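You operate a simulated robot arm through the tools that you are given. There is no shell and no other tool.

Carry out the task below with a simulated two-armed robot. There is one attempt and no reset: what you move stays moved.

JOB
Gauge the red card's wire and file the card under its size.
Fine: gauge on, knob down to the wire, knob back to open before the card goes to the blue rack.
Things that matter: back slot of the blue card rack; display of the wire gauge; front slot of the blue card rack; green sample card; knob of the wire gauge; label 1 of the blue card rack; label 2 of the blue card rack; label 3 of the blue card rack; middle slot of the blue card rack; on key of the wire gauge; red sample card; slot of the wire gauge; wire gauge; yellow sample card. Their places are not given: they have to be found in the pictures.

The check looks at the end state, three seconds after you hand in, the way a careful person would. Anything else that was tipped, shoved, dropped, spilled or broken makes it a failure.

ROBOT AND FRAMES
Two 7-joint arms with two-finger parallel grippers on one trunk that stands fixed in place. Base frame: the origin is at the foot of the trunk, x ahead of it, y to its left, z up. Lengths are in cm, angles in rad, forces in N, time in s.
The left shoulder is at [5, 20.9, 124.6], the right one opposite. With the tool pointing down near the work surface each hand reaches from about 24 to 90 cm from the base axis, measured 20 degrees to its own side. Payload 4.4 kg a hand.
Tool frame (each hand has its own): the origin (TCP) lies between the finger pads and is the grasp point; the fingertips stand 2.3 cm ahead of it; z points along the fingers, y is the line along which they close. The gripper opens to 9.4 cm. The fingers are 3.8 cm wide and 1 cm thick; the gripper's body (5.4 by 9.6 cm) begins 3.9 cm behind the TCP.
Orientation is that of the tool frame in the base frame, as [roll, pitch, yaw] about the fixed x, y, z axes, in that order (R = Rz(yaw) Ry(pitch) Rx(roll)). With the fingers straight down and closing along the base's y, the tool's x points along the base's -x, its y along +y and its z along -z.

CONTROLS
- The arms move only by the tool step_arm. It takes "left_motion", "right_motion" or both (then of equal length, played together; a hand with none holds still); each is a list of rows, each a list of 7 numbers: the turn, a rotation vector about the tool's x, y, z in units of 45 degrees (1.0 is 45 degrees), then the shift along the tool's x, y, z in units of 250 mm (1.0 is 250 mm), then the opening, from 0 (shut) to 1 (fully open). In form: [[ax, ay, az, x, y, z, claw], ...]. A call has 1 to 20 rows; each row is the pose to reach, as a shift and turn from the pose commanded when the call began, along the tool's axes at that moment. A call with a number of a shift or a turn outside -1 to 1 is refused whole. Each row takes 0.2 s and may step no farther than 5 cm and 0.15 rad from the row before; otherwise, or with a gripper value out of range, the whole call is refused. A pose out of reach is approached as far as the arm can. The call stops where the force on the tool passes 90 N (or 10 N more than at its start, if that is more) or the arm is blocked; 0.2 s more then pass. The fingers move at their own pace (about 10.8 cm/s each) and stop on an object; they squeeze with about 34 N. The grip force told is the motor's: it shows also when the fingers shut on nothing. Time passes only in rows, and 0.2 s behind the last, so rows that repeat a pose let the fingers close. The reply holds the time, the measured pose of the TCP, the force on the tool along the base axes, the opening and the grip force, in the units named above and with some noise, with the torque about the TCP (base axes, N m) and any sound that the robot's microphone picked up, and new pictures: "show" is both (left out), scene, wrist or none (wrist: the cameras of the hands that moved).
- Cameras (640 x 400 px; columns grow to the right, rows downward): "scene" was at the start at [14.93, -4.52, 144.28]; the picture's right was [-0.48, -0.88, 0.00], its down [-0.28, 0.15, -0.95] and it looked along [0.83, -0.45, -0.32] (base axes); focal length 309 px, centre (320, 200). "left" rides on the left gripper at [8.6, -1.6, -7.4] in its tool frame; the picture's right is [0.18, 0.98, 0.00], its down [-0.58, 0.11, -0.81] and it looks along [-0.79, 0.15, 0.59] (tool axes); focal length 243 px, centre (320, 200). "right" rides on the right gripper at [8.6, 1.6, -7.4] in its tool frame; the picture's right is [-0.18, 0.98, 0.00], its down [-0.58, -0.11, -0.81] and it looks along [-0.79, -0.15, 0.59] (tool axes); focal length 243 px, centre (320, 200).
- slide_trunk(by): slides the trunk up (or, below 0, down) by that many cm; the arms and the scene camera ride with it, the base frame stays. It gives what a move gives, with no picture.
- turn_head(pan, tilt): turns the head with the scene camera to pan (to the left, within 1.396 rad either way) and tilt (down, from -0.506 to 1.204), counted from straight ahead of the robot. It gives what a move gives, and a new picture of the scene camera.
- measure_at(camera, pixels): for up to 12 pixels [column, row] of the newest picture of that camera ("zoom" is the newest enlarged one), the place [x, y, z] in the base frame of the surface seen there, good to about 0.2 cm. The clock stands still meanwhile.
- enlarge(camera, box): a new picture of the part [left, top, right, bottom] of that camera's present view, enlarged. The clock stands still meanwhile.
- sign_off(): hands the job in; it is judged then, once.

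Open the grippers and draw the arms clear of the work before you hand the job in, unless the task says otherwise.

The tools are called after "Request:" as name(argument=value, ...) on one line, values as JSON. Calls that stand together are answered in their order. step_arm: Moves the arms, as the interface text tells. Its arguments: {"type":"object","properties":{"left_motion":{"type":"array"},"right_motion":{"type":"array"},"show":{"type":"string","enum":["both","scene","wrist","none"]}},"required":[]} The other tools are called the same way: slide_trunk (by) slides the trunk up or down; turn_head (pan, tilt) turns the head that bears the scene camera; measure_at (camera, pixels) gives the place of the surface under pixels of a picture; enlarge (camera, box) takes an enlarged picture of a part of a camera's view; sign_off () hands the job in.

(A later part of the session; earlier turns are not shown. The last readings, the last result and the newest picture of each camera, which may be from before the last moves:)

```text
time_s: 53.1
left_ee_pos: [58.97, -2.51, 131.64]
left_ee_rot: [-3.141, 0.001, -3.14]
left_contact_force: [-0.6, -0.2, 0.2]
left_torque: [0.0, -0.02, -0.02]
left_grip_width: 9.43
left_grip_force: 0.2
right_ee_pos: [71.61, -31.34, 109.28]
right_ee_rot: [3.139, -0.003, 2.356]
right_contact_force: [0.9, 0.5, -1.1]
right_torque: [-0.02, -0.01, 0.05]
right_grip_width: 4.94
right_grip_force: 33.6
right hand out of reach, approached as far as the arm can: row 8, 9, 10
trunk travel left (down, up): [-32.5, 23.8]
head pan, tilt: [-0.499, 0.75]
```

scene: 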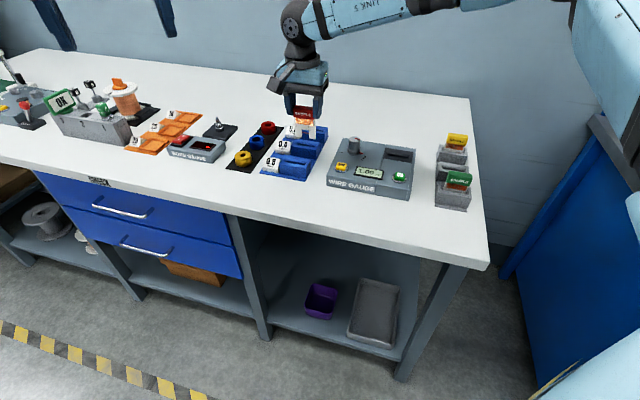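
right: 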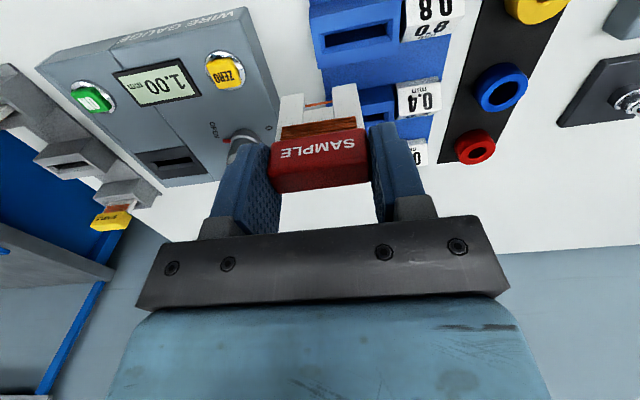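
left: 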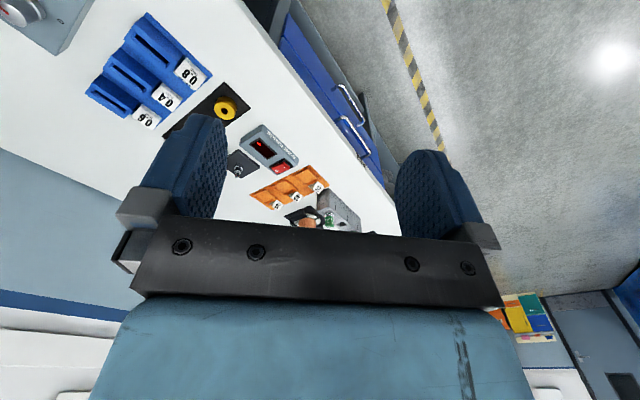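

The arm ran out of reach near (71.6,-31.3,109.3), a bit short of the front pocket; the card is still held safely above the rack. I raise the hand 5 cm and then lower the trunk to change the arm's geometry.

Request:
step_arm(right_motion=[[0, 0, 0, 0, 0, -0.04, 0.3], [0, 0, 0, 0, 0, -0.08, 0.3], [0, 0, 0, 0, 0, -0.12, 0.3], [0, 0, 0, 0, 0, -0.16, 0.3], [0, 0, 0, 0, 0, -0.2, 0.3], [0, 0, 0, 0, 0, -0.2, 0.3]], show="none")

```text
time_s: 54.5
left_ee_pos: [59.02, -2.53, 131.57]
left_ee_rot: [-3.141, 0.0, 3.14]
left_contact_force: [-0.2, 0.2, -0.5]
left_torque: [-0.03, -0.01, 0.02]
left_grip_width: 9.41
left_grip_force: 0.0
right_ee_pos: [71.63, -31.29, 114.22]
right_ee_rot: [3.139, -0.001, 2.355]
right_contact_force: [1.1, 0.3, -1.2]
right_torque: [-0.02, -0.03, 0.02]
right_grip_width: 4.92
right_grip_force: 33.6
trunk travel left (down, up): [-32.5, 23.8]
head pan, tilt: [-0.499, 0.75]
```

Raising worked without a reach warning. I test whether the pocket's xy is reachable at this greater height.

Request:
step_arm(right_motion=[[0, 0, 0, -0.005, 0.03, 0, 0.3], [0, 0, 0, -0.01, 0.06, 0, 0.3], [0, 0, 0, -0.015, 0.09, 0, 0.3], [0, 0, 0, -0.02, 0.116, 0, 0.3], [0, 0, 0, -0.02, 0.116, 0, 0.3]], show="none")

```text
time_s: 55.7
left_ee_pos: [58.93, -2.49, 131.71]
left_ee_rot: [3.14, -0.002, -3.14]
left_contact_force: [1.0, 0.7, 0.4]
left_torque: [0.0, 0.0, 0.04]
left_grip_width: 9.41
left_grip_force: 0.2
right_ee_pos: [72.67, -30.62, 114.52]
right_ee_rot: [3.14, -0.003, 2.355]
right_contact_force: [-0.8, 0.0, -1.0]
right_torque: [-0.03, -0.01, 0.01]
right_grip_width: 4.93
right_grip_force: 34.0
right hand out of reach, approached as far as the arm can: row 3, 4, 5
trunk travel left (down, up): [-32.5, 23.8]
head pan, tilt: [-0.499, 0.75]
```

Height gave about 1 cm more reach, so yaw or a joint limit seems to matter. Holding the card well above everything (legs at z≈106.8), I test turning yaw toward the natural direction and then reaching outward.

Request:
step_arm(right_motion=[[0, 0, -0.1, 0, 0, 0, 0.3], [0, 0, -0.2, 0, 0, 0, 0.3], [0, 0, -0.3, 0, 0, 0, 0.3], [0, 0, -0.4, 0, 0, 0, 0.3], [0, 0, -0.5, 0, 0, 0, 0.3], [0, 0, -0.5, 0, 0, 0, 0.3]], show="scene")

```text
time_s: 57.1
left_ee_pos: [58.99, -2.66, 131.69]
left_ee_rot: [3.141, -0.001, 3.14]
left_contact_force: [-0.3, 0.3, -0.6]
left_torque: [0.01, 0.03, -0.01]
left_grip_width: 9.4
left_grip_force: 0.0
right_ee_pos: [72.64, -30.73, 114.55]
right_ee_rot: [3.139, -0.001, 2.751]
right_contact_force: [0.3, 0.5, -0.2]
right_torque: [-0.01, 0.02, 0.01]
right_grip_width: 4.94
right_grip_force: 34.5
trunk travel left (down, up): [-32.5, 23.8]
head pan, tilt: [-0.499, 0.75]
```

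scene: 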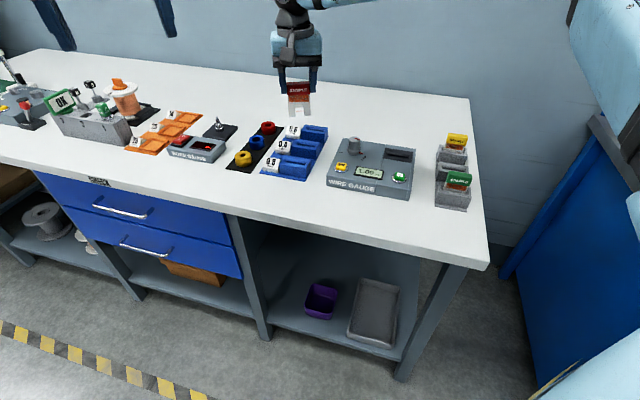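

Yaw is now 2.75. I test reaching outward to about (74.6,-29.5) at this height.

Request:
step_arm(right_motion=[[0, 0, 0, -0.02, 0.025, 0, 0.3], [0, 0, 0, -0.04, 0.05, 0, 0.3], [0, 0, 0, -0.056, 0.075, 0, 0.3], [0, 0, 0, -0.056, 0.075, 0, 0.3]], show="none")

```text
time_s: 58.1
left_ee_pos: [58.97, -2.45, 131.6]
left_ee_rot: [3.141, -0.001, 3.141]
left_contact_force: [0.3, 0.0, -1.5]
left_torque: [-0.02, 0.0, 0.0]
left_grip_width: 9.42
left_grip_force: 0.1
right_ee_pos: [72.73, -30.69, 114.65]
right_ee_rot: [3.138, 0.0, 2.749]
right_contact_force: [-0.1, 0.2, -0.6]
right_torque: [0.0, -0.03, 0.0]
right_grip_width: 4.92
right_grip_force: 33.3
right hand out of reach, approached as far as the arm can: row 1, 2, 3, 4
trunk travel left (down, up): [-32.5, 23.8]
head pan, tilt: [-0.499, 0.75]
```

Yaw is not the limit: the direction of the shortfall points away from the elbow, so the elbow posture seems stuck. I turn the head to look at the right arm's posture.

Request:
turn_head(pan=-0.9, tilt=0.25)

```text
time_s: 59.0
left_ee_pos: [58.9, -2.48, 131.62]
left_ee_rot: [-3.14, -0.001, -3.141]
left_contact_force: [0.2, 0.5, 0.3]
left_torque: [0.0, 0.02, -0.01]
left_grip_width: 9.42
left_grip_force: 0.1
right_ee_pos: [72.8, -30.61, 114.77]
right_ee_rot: [3.138, 0.001, 2.748]
right_contact_force: [-0.2, -0.1, -1.0]
right_torque: [0.03, -0.01, 0.02]
right_grip_width: 4.9
right_grip_force: 33.8
trunk travel left (down, up): [-32.5, 23.8]
head pan, tilt: [-0.901, 0.25]
```

scene: 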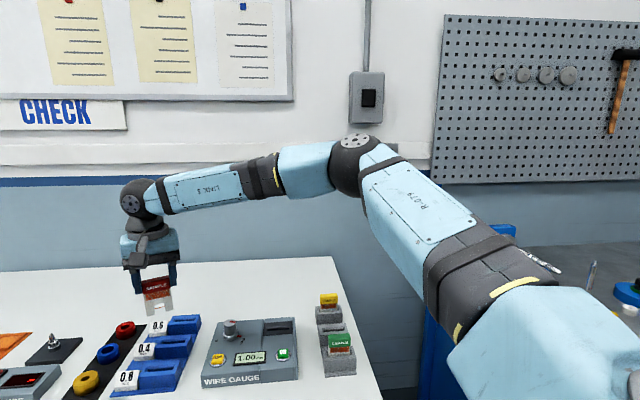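

The elbow is bent outward at (355,160), with plenty of extension left. I measure points along the arm.

Request:
measure_at(camera="scene", pixels=[[355, 160], [355, 140], [300, 168], [260, 180], [140, 200], [150, 245], [420, 200], [490, 270], [520, 350], [205, 190]])

```text
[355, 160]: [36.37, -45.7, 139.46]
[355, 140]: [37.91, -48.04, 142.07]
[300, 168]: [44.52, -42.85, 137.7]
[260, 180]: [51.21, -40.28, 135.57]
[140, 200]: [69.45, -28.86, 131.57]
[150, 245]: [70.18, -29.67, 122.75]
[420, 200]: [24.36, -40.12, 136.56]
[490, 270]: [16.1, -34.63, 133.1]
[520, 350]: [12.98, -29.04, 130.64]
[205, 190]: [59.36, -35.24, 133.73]
```

The elbow (about (38,-50,139)) isn't extended, so a joint limit blocks the inward reach. I first move the idle left hand aside (to its left and up) for room, and draw the right hand in a bit.

Request:
step_arm(left_motion=[[0, 0, 0, 0.02, 0.13, -0.05, 1], [0, 0, 0, 0.04, 0.26, -0.1, 1], [0, 0, 0, 0.06, 0.39, -0.15, 1], [0, 0, 0, 0.08, 0.52, -0.2, 1], [0, 0, 0, 0.1, 0.65, -0.25, 1], [0, 0, 0, 0.12, 0.8, -0.3, 1], [0, 0, 0, 0.12, 0.8, -0.3, 1]], show="none")

```text
time_s: 60.6
left_ee_pos: [55.91, 17.34, 139.17]
left_ee_rot: [3.14, -0.002, -3.141]
left_contact_force: [-0.4, -0.4, -0.5]
left_torque: [0.02, 0.0, 0.02]
left_grip_width: 9.4
left_grip_force: 0.1
right_ee_pos: [72.94, -30.59, 114.67]
right_ee_rot: [3.139, 0.0, 2.749]
right_contact_force: [-0.8, -0.3, 0.0]
right_torque: [0.02, 0.0, 0.03]
right_grip_width: 4.94
right_grip_force: 33.7
trunk travel left (down, up): [-32.5, 23.8]
head pan, tilt: [-0.901, 0.25]
```

The left hand is out of the way. I bring the right hand in to about (58,-20,118) and look at the arm's posture.

Request:
step_arm(right_motion=[[0, 0, 0, 0.12, 0.03, -0.02, 0.3], [0, 0, 0, 0.24, 0.06, -0.045, 0.3], [0, 0, 0, 0.36, 0.085, -0.07, 0.3], [0, 0, 0, 0.48, 0.115, -0.09, 0.3], [0, 0, 0, 0.6, 0.14, -0.11, 0.3], [0, 0, 0, 0.71, 0.1675, -0.132, 0.3], [0, 0, 0, 0.71, 0.1675, -0.132, 0.3]], show="scene")

```text
time_s: 62.2
left_ee_pos: [55.92, 17.41, 139.15]
left_ee_rot: [3.141, -0.001, 3.141]
left_contact_force: [-0.2, -0.2, -0.3]
left_torque: [-0.03, -0.01, -0.02]
left_grip_width: 9.39
left_grip_force: 0.0
right_ee_pos: [58.11, -20.2, 118.04]
right_ee_rot: [3.14, 0.001, 2.751]
right_contact_force: [0.0, 1.0, -0.1]
right_torque: [0.01, 0.0, 0.03]
right_grip_width: 4.93
right_grip_force: 34.1
trunk travel left (down, up): [-32.5, 23.8]
head pan, tilt: [-0.901, 0.25]
```

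scene: 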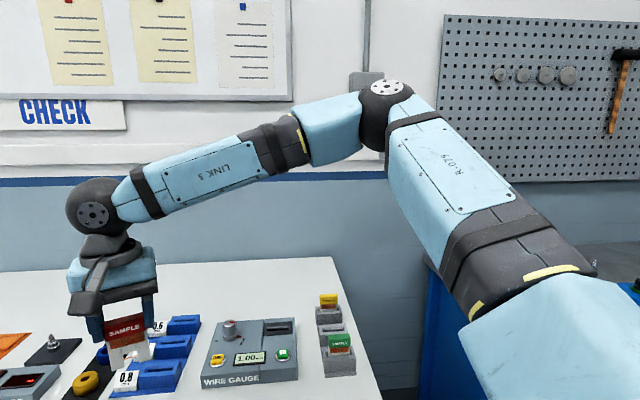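

I measure the elbow position in this posture for comparison.

Request:
measure_at(camera="scene", pixels=[[385, 115], [385, 90], [330, 130], [100, 205], [440, 180], [510, 240], [130, 350]])

```text
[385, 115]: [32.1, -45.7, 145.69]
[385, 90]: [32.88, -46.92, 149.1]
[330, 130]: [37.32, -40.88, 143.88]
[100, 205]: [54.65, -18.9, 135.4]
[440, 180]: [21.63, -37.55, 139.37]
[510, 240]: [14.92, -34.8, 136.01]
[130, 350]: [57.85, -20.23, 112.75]
```

From here I try a different path: swing out to the right over the gauge (z 118) and then approach the rack from farther out, checking reach on the way.

Request:
step_arm(right_motion=[[0, 0, 0, -0.116, -0.1, 0, 0.3], [0, 0, 0, -0.231, -0.2, 0, 0.3], [0, 0, 0, -0.347, -0.3, 0, 0.3], [0, 0, 0, -0.463, -0.4, 0, 0.3], [0, 0, 0, -0.579, -0.5, 0, 0.3], [0, 0, 0, -0.694, -0.6, 0, 0.3], [0, 0, 0, -0.81, -0.704, 0, 0.3], [0, 0, 0, -0.9, -0.66, 0, 0.3], [0, 0, 0, -1.0, -0.62, 0, 0.3], [0, 0, 0, -1.0, -0.62, 0, 0.3]], show="scene")

```text
time_s: 64.4
left_ee_pos: [55.65, 17.52, 139.23]
left_ee_rot: [3.14, 0.001, 3.141]
left_contact_force: [0.4, 0.4, 0.4]
left_torque: [-0.02, 0.01, -0.01]
left_grip_width: 9.39
left_grip_force: 0.1
right_ee_pos: [75.22, -43.82, 117.89]
right_ee_rot: [3.138, 0.0, 2.748]
right_contact_force: [0.0, -0.1, -0.9]
right_torque: [-0.02, -0.03, -0.02]
right_grip_width: 4.93
right_grip_force: 33.8
trunk travel left (down, up): [-32.5, 23.8]
head pan, tilt: [-0.901, 0.25]
```

scene: 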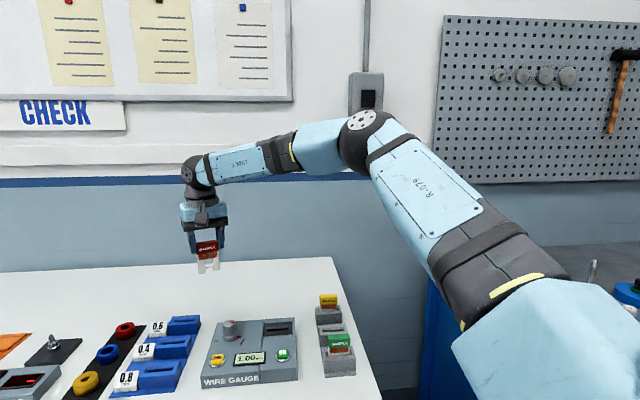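

(75.2,-43.8) was reachable from this side. Now I swing inward in y toward the front pocket's position at the same height.

Request:
step_arm(right_motion=[[0, 0, 0, 0.03, 0.073, 0, 0.3], [0, 0, 0, 0.06, 0.146, 0, 0.3], [0, 0, 0, 0.09, 0.219, 0, 0.3], [0, 0, 0, 0.12, 0.29, 0, 0.3], [0, 0, 0, 0.15, 0.364, 0, 0.3], [0, 0, 0, 0.18, 0.437, 0, 0.3], [0, 0, 0, 0.211, 0.51, 0, 0.3], [0, 0, 0, 0.211, 0.51, 0, 0.3]], show="scene")

```text
time_s: 66.2
left_ee_pos: [55.97, 17.47, 139.19]
left_ee_rot: [3.141, 0.0, 3.141]
left_contact_force: [0.1, -0.6, -0.1]
left_torque: [0.01, 0.02, 0.04]
left_grip_width: 9.41
left_grip_force: 0.1
right_ee_pos: [73.54, -31.18, 118.1]
right_ee_rot: [3.138, 0.0, 2.748]
right_contact_force: [0.6, 0.2, -1.2]
right_torque: [-0.02, 0.01, 0.02]
right_grip_width: 4.92
right_grip_force: 34.1
right hand out of reach, approached as far as the arm can: row 6, 7, 8
trunk travel left (down, up): [-32.5, 23.8]
head pan, tilt: [-0.901, 0.25]
```

scene: 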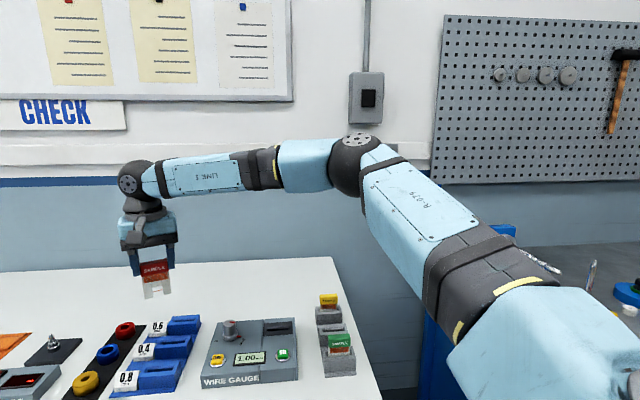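

Again the same kind of limit at (73.5,-31.2,118). I measure the elbow here to see whether the upper arm is what is stuck.

Request:
measure_at(camera="scene", pixels=[[355, 160], [355, 138], [300, 165], [265, 170], [140, 180], [420, 200], [490, 270], [330, 165], [370, 160], [400, 160]])

```text
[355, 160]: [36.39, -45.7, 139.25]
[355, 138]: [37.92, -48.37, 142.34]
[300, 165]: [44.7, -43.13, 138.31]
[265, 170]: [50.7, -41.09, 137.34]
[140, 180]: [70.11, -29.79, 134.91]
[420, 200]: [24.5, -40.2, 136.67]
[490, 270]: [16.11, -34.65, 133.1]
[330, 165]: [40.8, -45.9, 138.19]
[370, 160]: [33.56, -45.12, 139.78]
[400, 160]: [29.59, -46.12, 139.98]
```

The elbow sits at exactly the same point as before, so the shoulder joints are at a limit in this posture. I look at the left arm's posture for comparison, since it started reaching inward.

Request:
turn_head(pan=0.6, tilt=0.2)

```text
time_s: 67.8
left_ee_pos: [55.95, 17.4, 139.16]
left_ee_rot: [-3.14, 0.0, -3.141]
left_contact_force: [0.0, -0.6, 0.5]
left_torque: [-0.01, 0.02, -0.01]
left_grip_width: 9.37
left_grip_force: 0.0
right_ee_pos: [73.48, -31.02, 118.3]
right_ee_rot: [3.14, 0.0, 2.749]
right_contact_force: [-0.2, -0.1, -0.5]
right_torque: [0.04, 0.03, -0.02]
right_grip_width: 4.92
right_grip_force: 33.9
trunk travel left (down, up): [-32.5, 23.8]
head pan, tilt: [0.6, 0.201]
```

scene: 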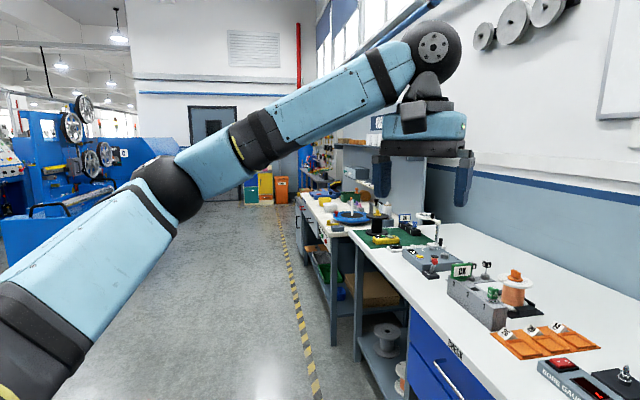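

The left elbow at (170,190) hangs lower. I measure it.

Request:
measure_at(camera="scene", pixels=[[170, 190], [215, 160], [300, 110], [430, 50], [100, 260], [60, 300], [200, 195]])

```text
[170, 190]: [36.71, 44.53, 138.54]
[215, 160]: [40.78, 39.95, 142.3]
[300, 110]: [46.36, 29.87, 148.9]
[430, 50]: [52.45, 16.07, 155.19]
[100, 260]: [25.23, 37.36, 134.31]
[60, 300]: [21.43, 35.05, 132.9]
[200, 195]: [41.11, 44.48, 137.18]
```

The left elbow mirrors the right one's stuck point, yet the left hand started farther inward. I move the left hand back toward its start pose to see if it can get there again and how its elbow lies.

Request:
step_arm(left_motion=[[0, 0, 0, -0.02, -0.13, 0.05, 1], [0, 0, 0, -0.04, -0.26, 0.1, 1], [0, 0, 0, -0.06, -0.39, 0.15, 1], [0, 0, 0, -0.08, -0.52, 0.2, 1], [0, 0, 0, -0.1, -0.65, 0.25, 1], [0, 0, 0, -0.12, -0.8, 0.3, 1], [0, 0, 0, -0.12, -0.8, 0.3, 1]], show="scene")

```text
time_s: 69.4
left_ee_pos: [59.11, -2.3, 131.5]
left_ee_rot: [-3.14, 0.0, 3.141]
left_contact_force: [-1.0, -0.2, -0.1]
left_torque: [-0.03, -0.05, 0.0]
left_grip_width: 9.42
left_grip_force: 0.1
right_ee_pos: [73.42, -30.94, 118.31]
right_ee_rot: [3.14, 0.001, 2.749]
right_contact_force: [-0.4, 0.5, -0.5]
right_torque: [-0.02, 0.03, -0.04]
right_grip_width: 4.94
right_grip_force: 34.2
trunk travel left (down, up): [-32.5, 23.8]
head pan, tilt: [0.6, 0.201]
```

scene: 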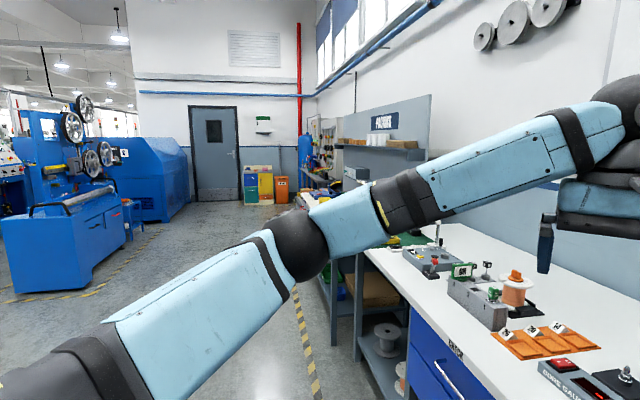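

Request:
measure_at(camera="scene", pixels=[[300, 245], [345, 220], [400, 200], [500, 170], [610, 110], [210, 310], [150, 340]])

```text
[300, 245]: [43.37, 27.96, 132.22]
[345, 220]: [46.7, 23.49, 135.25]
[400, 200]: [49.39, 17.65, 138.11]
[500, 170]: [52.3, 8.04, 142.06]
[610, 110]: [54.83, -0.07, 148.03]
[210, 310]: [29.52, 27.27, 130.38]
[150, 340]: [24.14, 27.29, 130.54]
```

The left elbow can swing well inward, so the right arm's posture is just in an unlucky branch. I turn the head back and test the right hand at yaw ≈ π, first pulled slightly in, to see if its elbow frees up.

Request:
turn_head(pan=-0.9, tilt=0.25)

Request:
step_arm(right_motion=[[0, 0, -0.1, 0.05, 0, -0.03, 0.3], [0, 0, -0.2, 0.1, 0, -0.06, 0.3], [0, 0, -0.3, 0.15, 0, -0.1, 0.3], [0, 0, -0.4, 0.2, 0, -0.15, 0.3], [0, 0, -0.5, 0.25, 0, -0.2, 0.3], [0, 0, -0.5, 0.3, 0, -0.25, 0.3], [0, 0, -0.5, 0.3, 0.1, -0.28, 0.3], [0, 0, -0.5, 0.3, 0.2, -0.28, 0.3], [0, 0, -0.5, 0.3, 0.2, -0.28, 0.3]], show="scene")

```text
time_s: 71.0
left_ee_pos: [59.05, -2.49, 131.45]
left_ee_rot: [3.141, -0.001, 3.14]
left_contact_force: [-1.0, -0.9, 0.2]
left_torque: [-0.01, 0.0, -0.04]
left_grip_width: 9.38
left_grip_force: 0.1
right_ee_pos: [73.45, -31.03, 118.14]
right_ee_rot: [3.138, 0.0, 2.749]
right_contact_force: [0.0, -0.6, -0.5]
right_torque: [0.01, 0.01, -0.01]
right_grip_width: 4.9
right_grip_force: 34.2
trunk travel left (down, up): [-32.5, 23.8]
head pan, tilt: [-0.901, 0.25]
```

scene: 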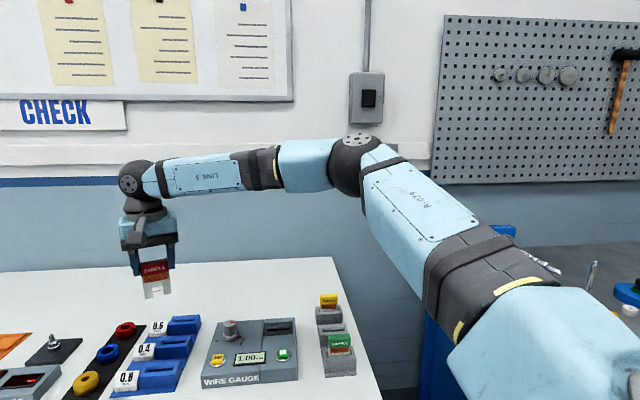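

```text
time_s: 73.0
left_ee_pos: [58.98, -2.39, 131.64]
left_ee_rot: [3.141, 0.002, -3.141]
left_contact_force: [0.4, -0.7, -1.0]
left_torque: [-0.03, 0.01, 0.01]
left_grip_width: 9.38
left_grip_force: 0.1
right_ee_pos: [68.31, -23.66, 125.18]
right_ee_rot: [3.135, 0.003, 3.141]
right_contact_force: [0.2, 0.8, -0.8]
right_torque: [0.0, -0.03, 0.01]
right_grip_width: 4.91
right_grip_force: 34.2
trunk travel left (down, up): [-32.5, 23.8]
head pan, tilt: [-0.901, 0.25]
```

scene: 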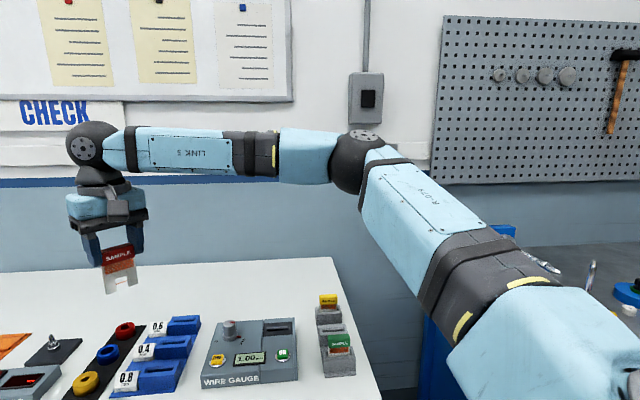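

At yaw π the hand is at (68.3,-23.7,125.2). I push it outward in +x to see if the limit is still there.

Request:
step_arm(right_motion=[[0, 0, 0, -0.06, 0, 0, 0.3], [0, 0, 0, -0.12, 0, 0, 0.3], [0, 0, 0, -0.18, 0, 0, 0.3], [0, 0, 0, -0.24, 0, 0, 0.3], [0, 0, 0, -0.24, 0, 0, 0.3]], show="scene")

```text
time_s: 74.2
left_ee_pos: [59.09, -2.38, 131.55]
left_ee_rot: [3.141, 0.001, 3.141]
left_contact_force: [0.1, -0.3, -0.8]
left_torque: [-0.02, 0.02, 0.0]
left_grip_width: 9.41
left_grip_force: 0.2
right_ee_pos: [70.6, -26.37, 125.01]
right_ee_rot: [3.141, 0.001, -3.139]
right_contact_force: [0.0, -0.7, 0.0]
right_torque: [0.0, 0.02, 0.01]
right_grip_width: 4.88
right_grip_force: 34.2
right hand out of reach, approached as far as the arm can: row 1, 2, 3, 4, 5
trunk travel left (down, up): [-32.5, 23.8]
head pan, tilt: [-0.901, 0.25]
```

scene: 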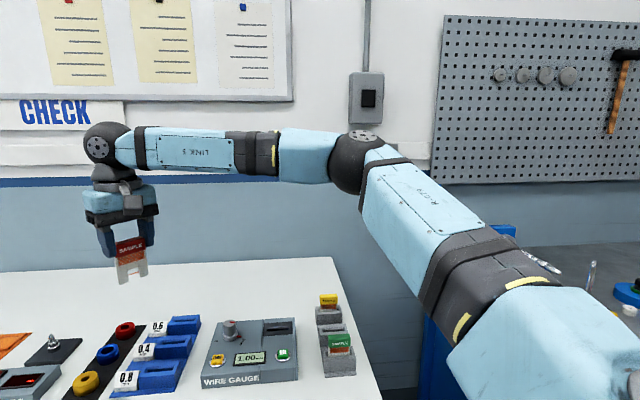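

The elbow still does not move. I try the mirror of the left arm's good path: both hands together, left hand out of the way, right hand in and up to about (56,-17.4,139).

Request:
step_arm(left_motion=[[0, 0, 0, 0.02, 0.15, -0.05, 1], [0, 0, 0, 0.04, 0.3, -0.1, 1], [0, 0, 0, 0.06, 0.45, -0.15, 1], [0, 0, 0, 0.08, 0.6, -0.2, 1], [0, 0, 0, 0.1, 0.75, -0.25, 1], [0, 0, 0, 0.12, 0.9, -0.3, 1], [0, 0, 0, 0.12, 0.9, -0.3, 1], [0, 0, 0, 0.12, 0.9, -0.3, 1]], right_motion=[[0, 0, 0, 0.09, 0.05, -0.08, 0.3], [0, 0, 0, 0.18, 0.1, -0.16, 0.3], [0, 0, 0, 0.27, 0.15, -0.24, 0.3], [0, 0, 0, 0.36, 0.2, -0.32, 0.3], [0, 0, 0, 0.45, 0.25, -0.4, 0.3], [0, 0, 0, 0.52, 0.3, -0.48, 0.3], [0, 0, 0, 0.584, 0.36, -0.56, 0.3], [0, 0, 0, 0.584, 0.36, -0.56, 0.3]], show="scene")

```text
time_s: 76.0
left_ee_pos: [55.82, 20.17, 139.02]
left_ee_rot: [-3.14, 0.0, 3.14]
left_contact_force: [0.5, -0.2, 0.2]
left_torque: [0.0, 0.0, 0.02]
left_grip_width: 9.42
left_grip_force: 0.0
right_ee_pos: [55.9, -17.4, 138.89]
right_ee_rot: [3.14, 0.001, -3.141]
right_contact_force: [-0.4, 0.1, 0.1]
right_torque: [-0.03, 0.02, -0.02]
right_grip_width: 4.91
right_grip_force: 33.7
trunk travel left (down, up): [-32.5, 23.8]
head pan, tilt: [-0.901, 0.25]
```

scene: 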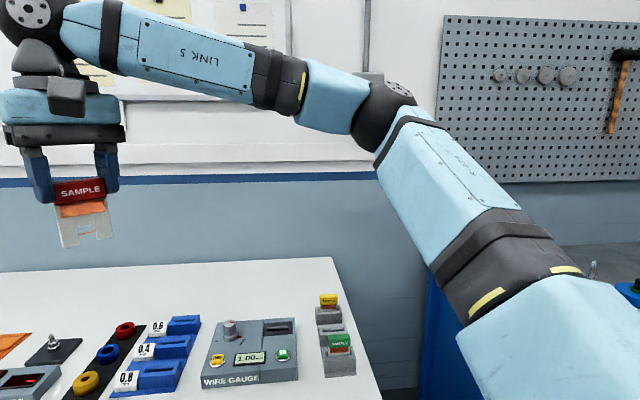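

The right hand is now at the mirrored place (55.9,-17.4,138.9). I continue inward to about (60,-4,132), as the left arm did.

Request:
step_arm(right_motion=[[0, 0, 0, -0.03, 0.11, 0.05, 0.3], [0, 0, 0, -0.06, 0.22, 0.1, 0.3], [0, 0, 0, -0.09, 0.33, 0.16, 0.3], [0, 0, 0, -0.12, 0.44, 0.22, 0.3], [0, 0, 0, -0.16, 0.54, 0.28, 0.3], [0, 0, 0, -0.16, 0.54, 0.28, 0.3]], show="scene")

```text
time_s: 77.4
left_ee_pos: [55.79, 20.24, 139.05]
left_ee_rot: [3.141, 0.0, 3.14]
left_contact_force: [-0.2, 0.6, -0.4]
left_torque: [0.0, -0.02, -0.02]
left_grip_width: 9.38
left_grip_force: 0.1
right_ee_pos: [55.17, -14.5, 130.37]
right_ee_rot: [3.14, 0.002, -3.14]
right_contact_force: [0.3, 0.2, -0.8]
right_torque: [0.04, -0.04, 0.01]
right_grip_width: 4.91
right_grip_force: 34.0
right hand out of reach, approached as far as the arm can: row 1, 2, 3, 4, 5, 6
trunk travel left (down, up): [-32.5, 23.8]
head pan, tilt: [-0.901, 0.25]
```

scene: 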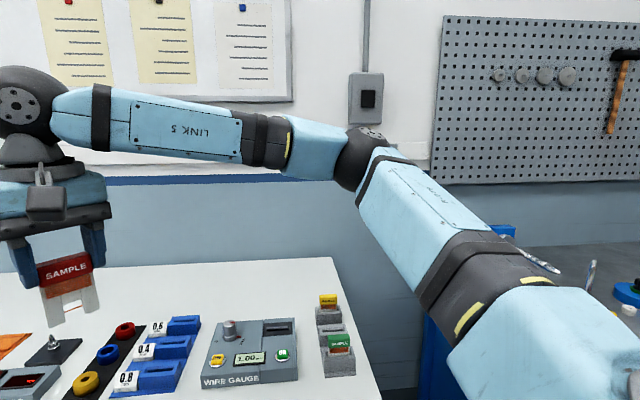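

The right arm's elbow really is pinned in this posture (all limit poses lie on a 40 cm sphere around the same elbow point, about 14 cm above the shoulder). Lowering the trunk brings that elbow level with the wrist and gains reach, so I first measure the front pocket accurately.

Request:
turn_head(pan=-0.45, tilt=0.6)

```text
time_s: 78.3
left_ee_pos: [56.07, 20.19, 138.96]
left_ee_rot: [3.141, 0.0, 3.141]
left_contact_force: [-0.2, 0.3, 0.1]
left_torque: [-0.02, 0.04, 0.0]
left_grip_width: 9.41
left_grip_force: 0.0
right_ee_pos: [55.38, -14.55, 130.26]
right_ee_rot: [3.139, 0.0, -3.142]
right_contact_force: [-0.1, -0.1, -0.1]
right_torque: [-0.01, 0.02, 0.03]
right_grip_width: 4.89
right_grip_force: 33.6
trunk travel left (down, up): [-32.5, 23.8]
head pan, tilt: [-0.45, 0.6]
```

scene: 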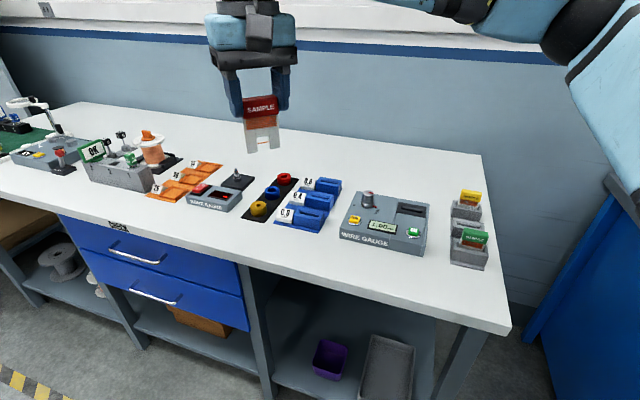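

The rack is in full view at (312,205). I enlarge it and measure the front pocket's rim corners.

Request:
enlarge(camera="scene", box=[268, 200, 348, 250])

```text
8.00 times, centred on (308, 225) of scene
```

zoom: 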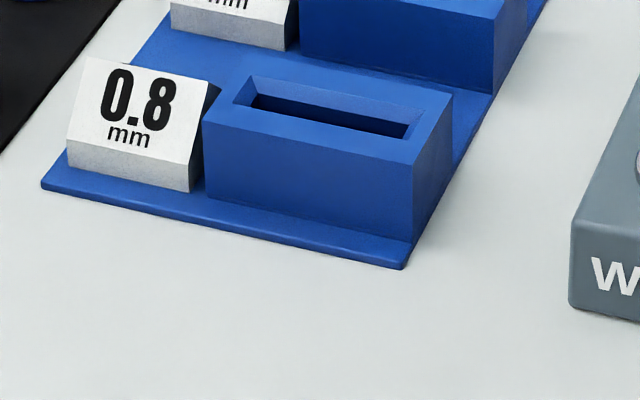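

Request:
measure_at(camera="zoom", pixels=[[248, 72], [425, 106], [412, 145], [230, 106], [206, 118], [240, 68], [448, 92], [415, 160], [250, 92], [405, 122], [330, 85], [320, 130]])

```text
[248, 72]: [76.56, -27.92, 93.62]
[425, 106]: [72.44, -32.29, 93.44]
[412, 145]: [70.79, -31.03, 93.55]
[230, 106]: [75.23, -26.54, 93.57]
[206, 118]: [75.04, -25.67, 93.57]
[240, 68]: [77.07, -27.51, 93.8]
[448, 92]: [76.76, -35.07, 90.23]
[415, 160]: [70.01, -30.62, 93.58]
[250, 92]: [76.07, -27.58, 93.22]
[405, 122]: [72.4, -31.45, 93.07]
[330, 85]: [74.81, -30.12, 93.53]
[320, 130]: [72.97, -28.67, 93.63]
```

The front pocket's centre is (73.75,-29.45), rim z 93.6, same size as the gauge slot. Before lowering the trunk I measure the table's front edge to make sure nothing of the robot comes near it.

Request:
measure_at(camera="scene", pixels=[[505, 325], [400, 297], [250, 258], [120, 222], [20, 190], [480, 160], [150, 145], [30, 115], [620, 150], [560, 30]])

```text
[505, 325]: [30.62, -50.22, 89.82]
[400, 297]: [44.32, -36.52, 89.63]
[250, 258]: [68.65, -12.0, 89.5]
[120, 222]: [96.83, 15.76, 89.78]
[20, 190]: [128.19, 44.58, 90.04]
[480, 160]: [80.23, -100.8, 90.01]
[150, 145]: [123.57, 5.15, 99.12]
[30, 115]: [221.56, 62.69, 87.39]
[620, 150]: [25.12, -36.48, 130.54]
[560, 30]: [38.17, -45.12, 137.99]
```

Everything of the robot stays clear of the table (its edge follows x−y≈81 at z 90). I lower the trunk by 22 cm; the hands ride down to about z 108 and 117, off the table.

Request:
slide_trunk(by=-22)

```text
time_s: 80.6
left_ee_pos: [55.89, 20.29, 117.0]
left_ee_rot: [3.141, 0.0, 3.14]
left_contact_force: [-0.4, 0.0, -0.2]
left_torque: [-0.01, 0.0, 0.01]
left_grip_width: 9.39
left_grip_force: 0.0
right_ee_pos: [55.38, -14.41, 108.14]
right_ee_rot: [3.139, -0.001, 3.141]
right_contact_force: [0.4, -0.2, 0.3]
right_torque: [0.01, -0.02, -0.01]
right_grip_width: 4.93
right_grip_force: 34.0
trunk travel left (down, up): [-10.5, 45.8]
head pan, tilt: [-0.45, 0.6]
```

The trunk is down 22 cm. I now carry the card toward the rack at about (71.5,-31.5,106), turning the yaw back to 2.356.

Request:
step_arm(right_motion=[[0, 0, 0.125, -0.08, -0.085, -0.02, 0.3], [0, 0, 0.25, -0.16, -0.17, -0.02, 0.3], [0, 0, 0.375, -0.24, -0.256, 0, 0.3], [0, 0, 0.5, -0.32, -0.342, 0, 0.3], [0, 0, 0.625, -0.4, -0.428, 0, 0.3], [0, 0, 0.75, -0.48, -0.513, 0, 0.3], [0, 0, 0.875, -0.56, -0.6, 0, 0.3], [0, 0, 1.0, -0.644, -0.684, 0.02, 0.3], [0, 0, 1.0, -0.644, -0.684, 0.02, 0.3]], show="both")

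```text
time_s: 82.6
left_ee_pos: [55.92, 20.35, 117.01]
left_ee_rot: [-3.142, 0.001, -3.141]
left_contact_force: [-0.9, 0.2, -0.1]
left_torque: [0.01, 0.0, -0.04]
left_grip_width: 9.41
left_grip_force: 0.1
right_ee_pos: [71.52, -31.65, 107.74]
right_ee_rot: [3.138, 0.0, 2.357]
right_contact_force: [-1.3, -0.7, 0.5]
right_torque: [-0.02, -0.04, -0.02]
right_grip_width: 4.91
right_grip_force: 33.4
trunk travel left (down, up): [-10.5, 45.8]
head pan, tilt: [-0.45, 0.6]
```

scene: 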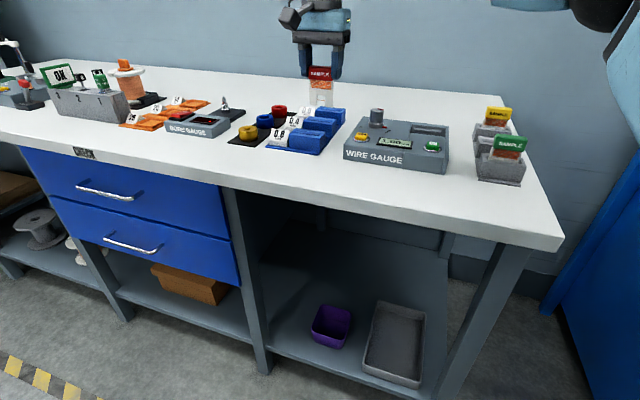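
right: 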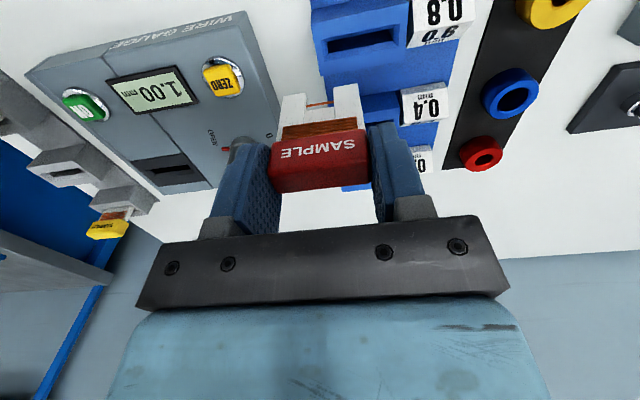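

No reach warning this time at (71.5,-31.65,107.7). The pocket centre needs about +3.1 cm along tool y; I lower to z≈103.7 (legs still 2 cm over the rims) and try that shift.

Request:
step_arm(right_motion=[[0, 0, 0, 0, 0, 0.05, 0.3], [0, 0, 0, 0, 0, 0.1, 0.3], [0, 0, 0, 0, 0.03, 0.16, 0.3], [0, 0, 0, 0, 0.06, 0.16, 0.3], [0, 0, 0, 0, 0.09, 0.16, 0.3], [0, 0, 0, 0, 0.125, 0.16, 0.3], [0, 0, 0, 0, 0.125, 0.16, 0.3]], show="both")

```text
time_s: 84.2
left_ee_pos: [55.96, 20.19, 117.0]
left_ee_rot: [-3.141, 0.0, 3.14]
left_contact_force: [0.0, -0.4, 0.1]
left_torque: [0.01, -0.01, -0.02]
left_grip_width: 9.38
left_grip_force: 0.1
right_ee_pos: [72.89, -29.92, 103.5]
right_ee_rot: [3.14, -0.001, 2.355]
right_contact_force: [0.0, -0.2, 0.2]
right_torque: [0.04, -0.03, 0.01]
right_grip_width: 4.92
right_grip_force: 33.9
right hand out of reach, approached as far as the arm can: row 6, 7
trunk travel left (down, up): [-10.5, 45.8]
head pan, tilt: [-0.45, 0.6]
```

scene: 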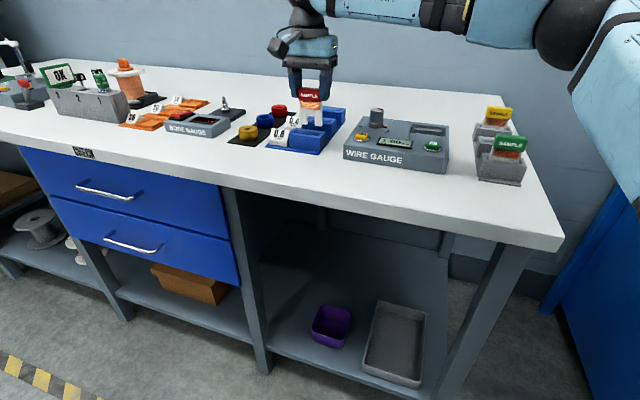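
right: 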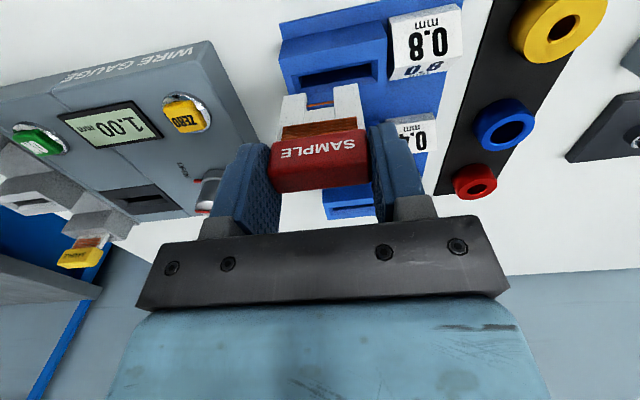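

I got to (72.9,-29.9), about 1 cm short along the arm. A tilt of about 4° in the card's own plane gains enough reach and still fits the chamfered slot, so I check the slot against the card from this near view first.

Request:
enlarge(camera="right", box=[256, 20, 416, 120])

```text
4.00 times, centred on (336, 70) of right
```

zoom: 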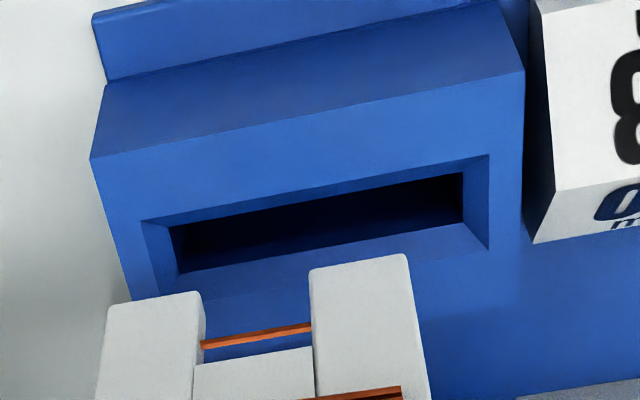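

Request:
measure_at(camera="zoom", pixels=[[138, 218], [491, 152], [491, 251], [158, 300], [165, 222], [466, 170], [466, 220], [176, 275], [112, 315], [402, 262], [155, 305], [360, 270]])

```text
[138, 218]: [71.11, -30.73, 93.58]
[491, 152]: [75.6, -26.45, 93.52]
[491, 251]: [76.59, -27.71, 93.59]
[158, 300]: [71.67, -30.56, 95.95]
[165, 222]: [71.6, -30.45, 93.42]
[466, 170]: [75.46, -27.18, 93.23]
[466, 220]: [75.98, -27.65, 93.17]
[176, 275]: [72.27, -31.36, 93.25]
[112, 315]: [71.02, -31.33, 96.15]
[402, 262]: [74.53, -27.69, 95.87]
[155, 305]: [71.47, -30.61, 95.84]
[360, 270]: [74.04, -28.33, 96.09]
```

The slot lies +0.97 cm along y and -0.28 cm along x from the card. I tilt the tool 4° about its x axis (fingers leaning toward +y) and shift the TCP by the remainder.

Request:
step_arm(right_motion=[[-0.03, 0, 0, -0.004, 0.007, 0, 0.3], [-0.06, 0, 0, -0.008, 0.014, 0, 0.3], [-0.0889, 0, 0, -0.0112, 0.0212, 0, 0.3], [-0.0889, 0, 0, -0.0112, 0.0212, 0, 0.3]], show="wrist")

Request:
enlarge(camera="right", box=[256, 20, 416, 120])

```text
time_s: 85.2
left_ee_pos: [55.95, 20.21, 117.04]
left_ee_rot: [-3.141, 0.0, 3.142]
left_contact_force: [-0.3, 1.1, -0.8]
left_torque: [0.0, 0.05, -0.02]
left_grip_width: 9.43
left_grip_force: 0.0
right_ee_pos: [73.42, -29.75, 103.48]
right_ee_rot: [3.071, -0.002, 2.358]
right_contact_force: [-0.8, -0.6, 0.2]
right_torque: [0.0, 0.01, 0.03]
right_grip_width: 4.9
right_grip_force: 34.5
trunk travel left (down, up): [-10.5, 45.8]
head pan, tilt: [-0.45, 0.6]
```

right: 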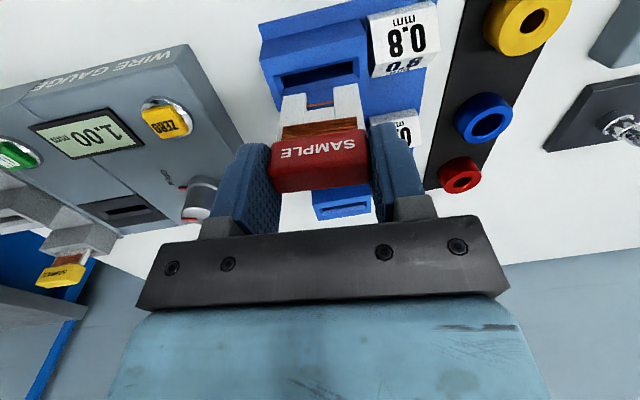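

```text
4.00 times, centred on (336, 70) of right
```

zoom: 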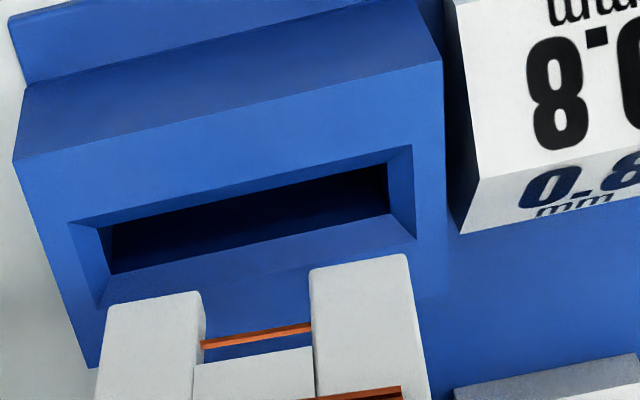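

The reach is fine now (no warning) with the tool tilted 4°. I measure slot and legs again.

Request:
measure_at(camera="zoom", pixels=[[66, 220], [413, 142], [418, 243], [100, 310], [96, 226], [388, 163], [391, 212], [112, 275], [112, 312], [404, 262], [200, 300], [315, 275]])

```text
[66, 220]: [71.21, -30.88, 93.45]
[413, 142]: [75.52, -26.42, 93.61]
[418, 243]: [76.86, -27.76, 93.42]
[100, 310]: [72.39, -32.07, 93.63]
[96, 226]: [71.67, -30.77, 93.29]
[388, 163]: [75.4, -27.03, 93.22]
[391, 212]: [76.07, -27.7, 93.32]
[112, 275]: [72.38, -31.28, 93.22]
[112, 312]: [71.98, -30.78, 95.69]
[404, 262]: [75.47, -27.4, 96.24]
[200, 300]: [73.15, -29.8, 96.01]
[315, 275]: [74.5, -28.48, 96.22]
```

The card's leg centre is now u=31.54 against slot 31.6, within about a millimetre. I add tiny corrections and lower vertically about 3 cm, watching the force.

Request:
step_arm(right_motion=[[0, 0, 0, 0.0024, 0.0048, 0.0003, 0.3], [0, 0, 0, 0.0024, 0.002, 0.0402, 0.3], [0, 0, 0, 0.0024, 0.0006, 0.06, 0.3], [0, 0, 0, 0.0024, -0.0008, 0.0801, 0.3], [0, 0, 0, 0.0024, -0.0015, 0.09, 0.3], [0, 0, 0, 0.0024, -0.0022, 0.1001, 0.3], [0, 0, 0, 0.0024, -0.0029, 0.11, 0.3], [0, 0, 0, 0.0024, -0.0036, 0.12, 0.3]], show="both")

```text
time_s: 87.0
left_ee_pos: [56.07, 20.36, 117.0]
left_ee_rot: [-3.141, 0.0, -3.141]
left_contact_force: [-0.4, -0.1, 0.7]
left_torque: [0.0, -0.01, -0.02]
left_grip_width: 9.39
left_grip_force: 0.0
right_ee_pos: [73.53, -29.41, 100.54]
right_ee_rot: [3.07, -0.001, 2.357]
right_contact_force: [0.3, -0.3, -0.3]
right_torque: [0.01, -0.04, 0.0]
right_grip_width: 4.93
right_grip_force: 34.5
trunk travel left (down, up): [-10.5, 45.8]
head pan, tilt: [-0.45, 0.6]
```

scene: 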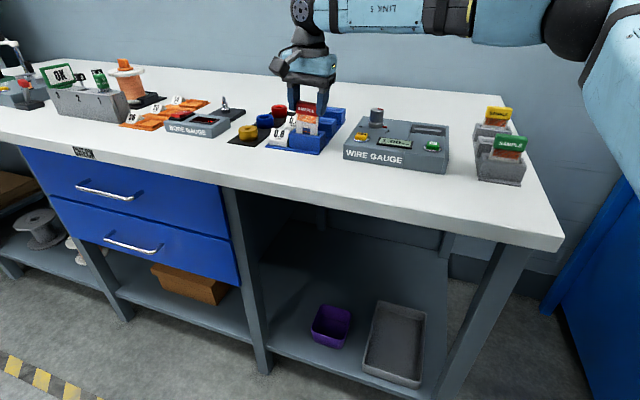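
right: 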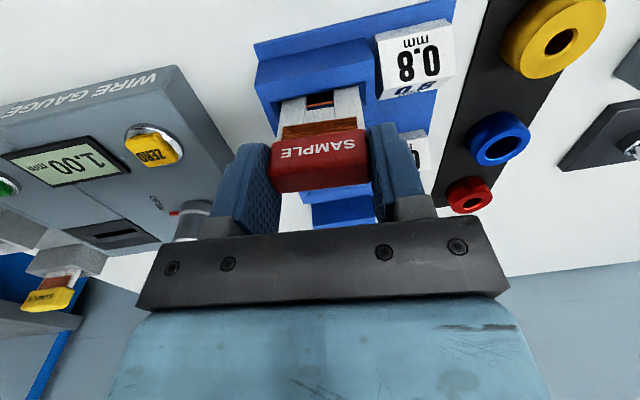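

No contact force yet; the legs seem to be entering. I enlarge to check.

Request:
enlarge(camera="right", box=[246, 50, 390, 140])

Request:
enlarge(camera="scene", box=[260, 90, 356, 160])

```text
4.44 times, centred on (318, 95) of right
```

zoom: 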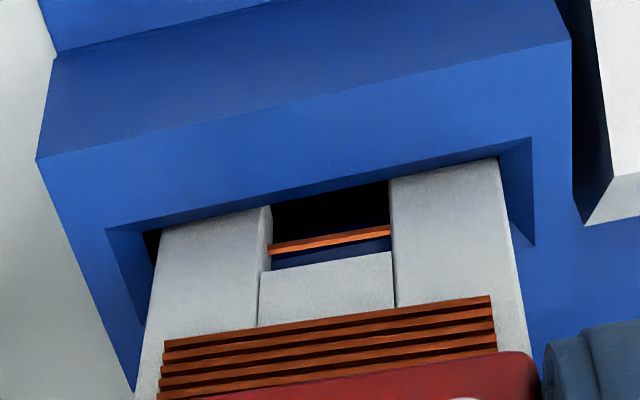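

```text
5.71 times, centred on (308, 125) of scene
```

zoom: 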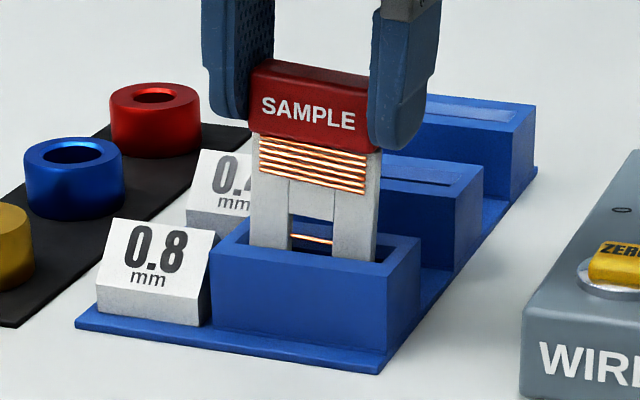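

The legs are centred in the 0.8 pocket. I lower on in small steps until contact.

Request:
step_arm(right_motion=[[0, 0, 0, 0, -0.0007, 0.01, 0.3], [0, 0, 0, 0, -0.0014, 0.02, 0.3], [0, 0, 0, 0, -0.0021, 0.03, 0.3], [0, 0, 0, 0, -0.0028, 0.04, 0.3], [0, 0, 0, 0, -0.0034, 0.048, 0.3]], show="wrist")

```text
time_s: 88.2
left_ee_pos: [55.95, 20.29, 116.96]
left_ee_rot: [-3.141, 0.0, 3.141]
left_contact_force: [0.0, 1.2, 0.2]
left_torque: [-0.01, 0.02, 0.05]
left_grip_width: 9.43
left_grip_force: 0.1
right_ee_pos: [73.6, -29.58, 99.3]
right_ee_rot: [3.069, -0.002, 2.359]
right_contact_force: [0.4, -0.1, -0.8]
right_torque: [0.02, 0.02, 0.04]
right_grip_width: 4.91
right_grip_force: 33.9
trunk travel left (down, up): [-10.5, 45.8]
head pan, tilt: [-0.45, 0.6]
```

right: 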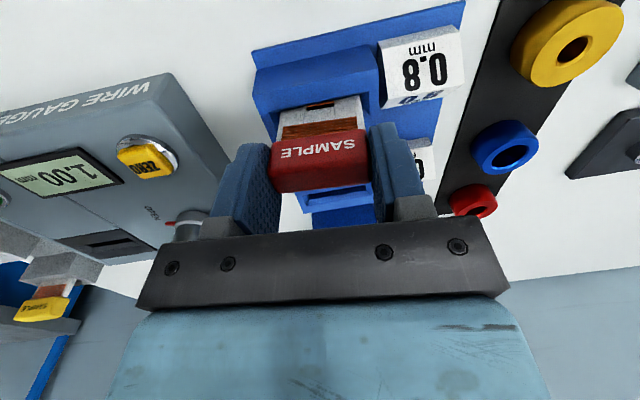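

Still free at TCP z 99.3. I continue in 1 mm steps to touch the floor of the pocket.

Request:
step_arm(right_motion=[[0, 0, 0, 0, -0.0006, 0.008, 0.3], [0, 0, 0, 0, -0.0011, 0.016, 0.3], [0, 0, 0, 0, -0.0014, 0.02, 0.3], [0, 0, 0, 0, -0.0017, 0.024, 0.3], [0, 0, 0, 0, -0.002, 0.028, 0.3]], show="none")

```text
time_s: 89.4
left_ee_pos: [56.03, 20.2, 116.97]
left_ee_rot: [-3.141, 0.001, 3.141]
left_contact_force: [-0.6, 1.0, 0.3]
left_torque: [0.0, 0.04, -0.01]
left_grip_width: 9.39
left_grip_force: 0.0
right_ee_pos: [73.52, -29.59, 98.82]
right_ee_rot: [3.07, -0.002, 2.357]
right_contact_force: [-1.2, -1.3, 0.2]
right_torque: [-0.07, 0.1, 0.02]
right_grip_width: 4.89
right_grip_force: 34.0
trunk travel left (down, up): [-10.5, 45.8]
head pan, tilt: [-0.45, 0.6]
```

A faint sideways touch (about 1.8 N) shows the lower leg is at the floor. I open the fingers now, letting the card settle upright, and wait a moment.

Request:
step_arm(right_motion=[[0, 0, 0, 0, 0, 0, 0.54], [0, 0, 0, 0, 0, 0, 0.58], [0, 0, 0, 0, 0, 0, 0.64], [0, 0, 0, 0, 0, 0, 0.7], [0, 0, 0, 0, 0, 0, 0.7]], show="both")

Request:
enlarge(camera="scene", box=[260, 90, 356, 160])

```text
time_s: 90.6
left_ee_pos: [55.95, 20.2, 116.94]
left_ee_rot: [-3.14, -0.001, 3.141]
left_contact_force: [0.0, 0.4, 0.3]
left_torque: [-0.03, -0.01, 0.03]
left_grip_width: 9.41
left_grip_force: 0.1
right_ee_pos: [73.56, -29.58, 98.85]
right_ee_rot: [3.072, -0.001, 2.357]
right_contact_force: [0.9, 0.2, -0.4]
right_torque: [-0.01, -0.01, -0.02]
right_grip_width: 6.57
right_grip_force: 0.1
trunk travel left (down, up): [-10.5, 45.8]
head pan, tilt: [-0.45, 0.6]
```

scene: 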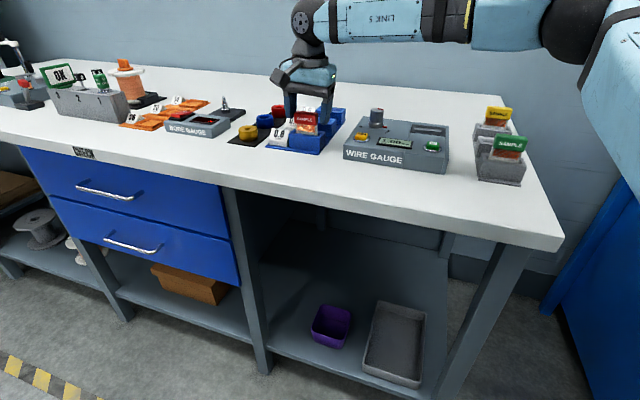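
right: 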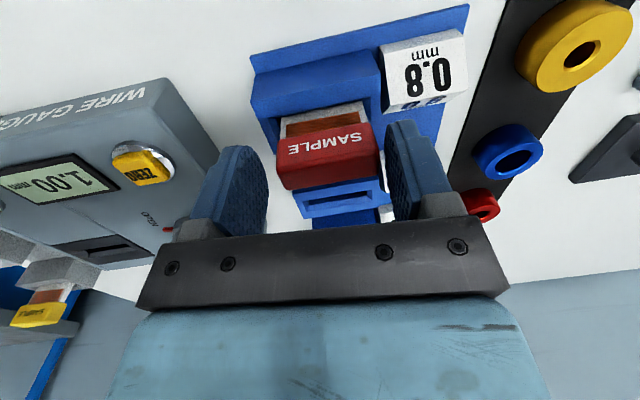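

```text
5.71 times, centred on (308, 125) of scene
```

zoom: 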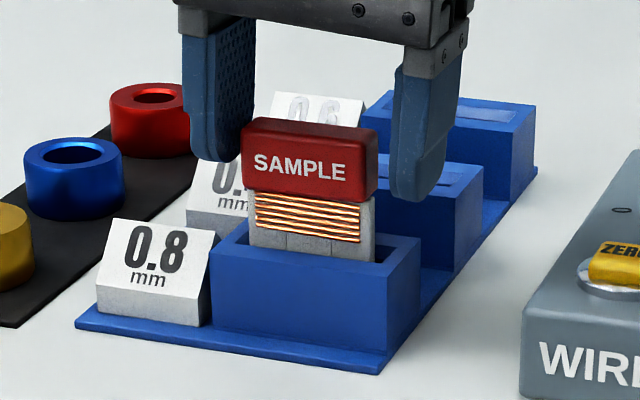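

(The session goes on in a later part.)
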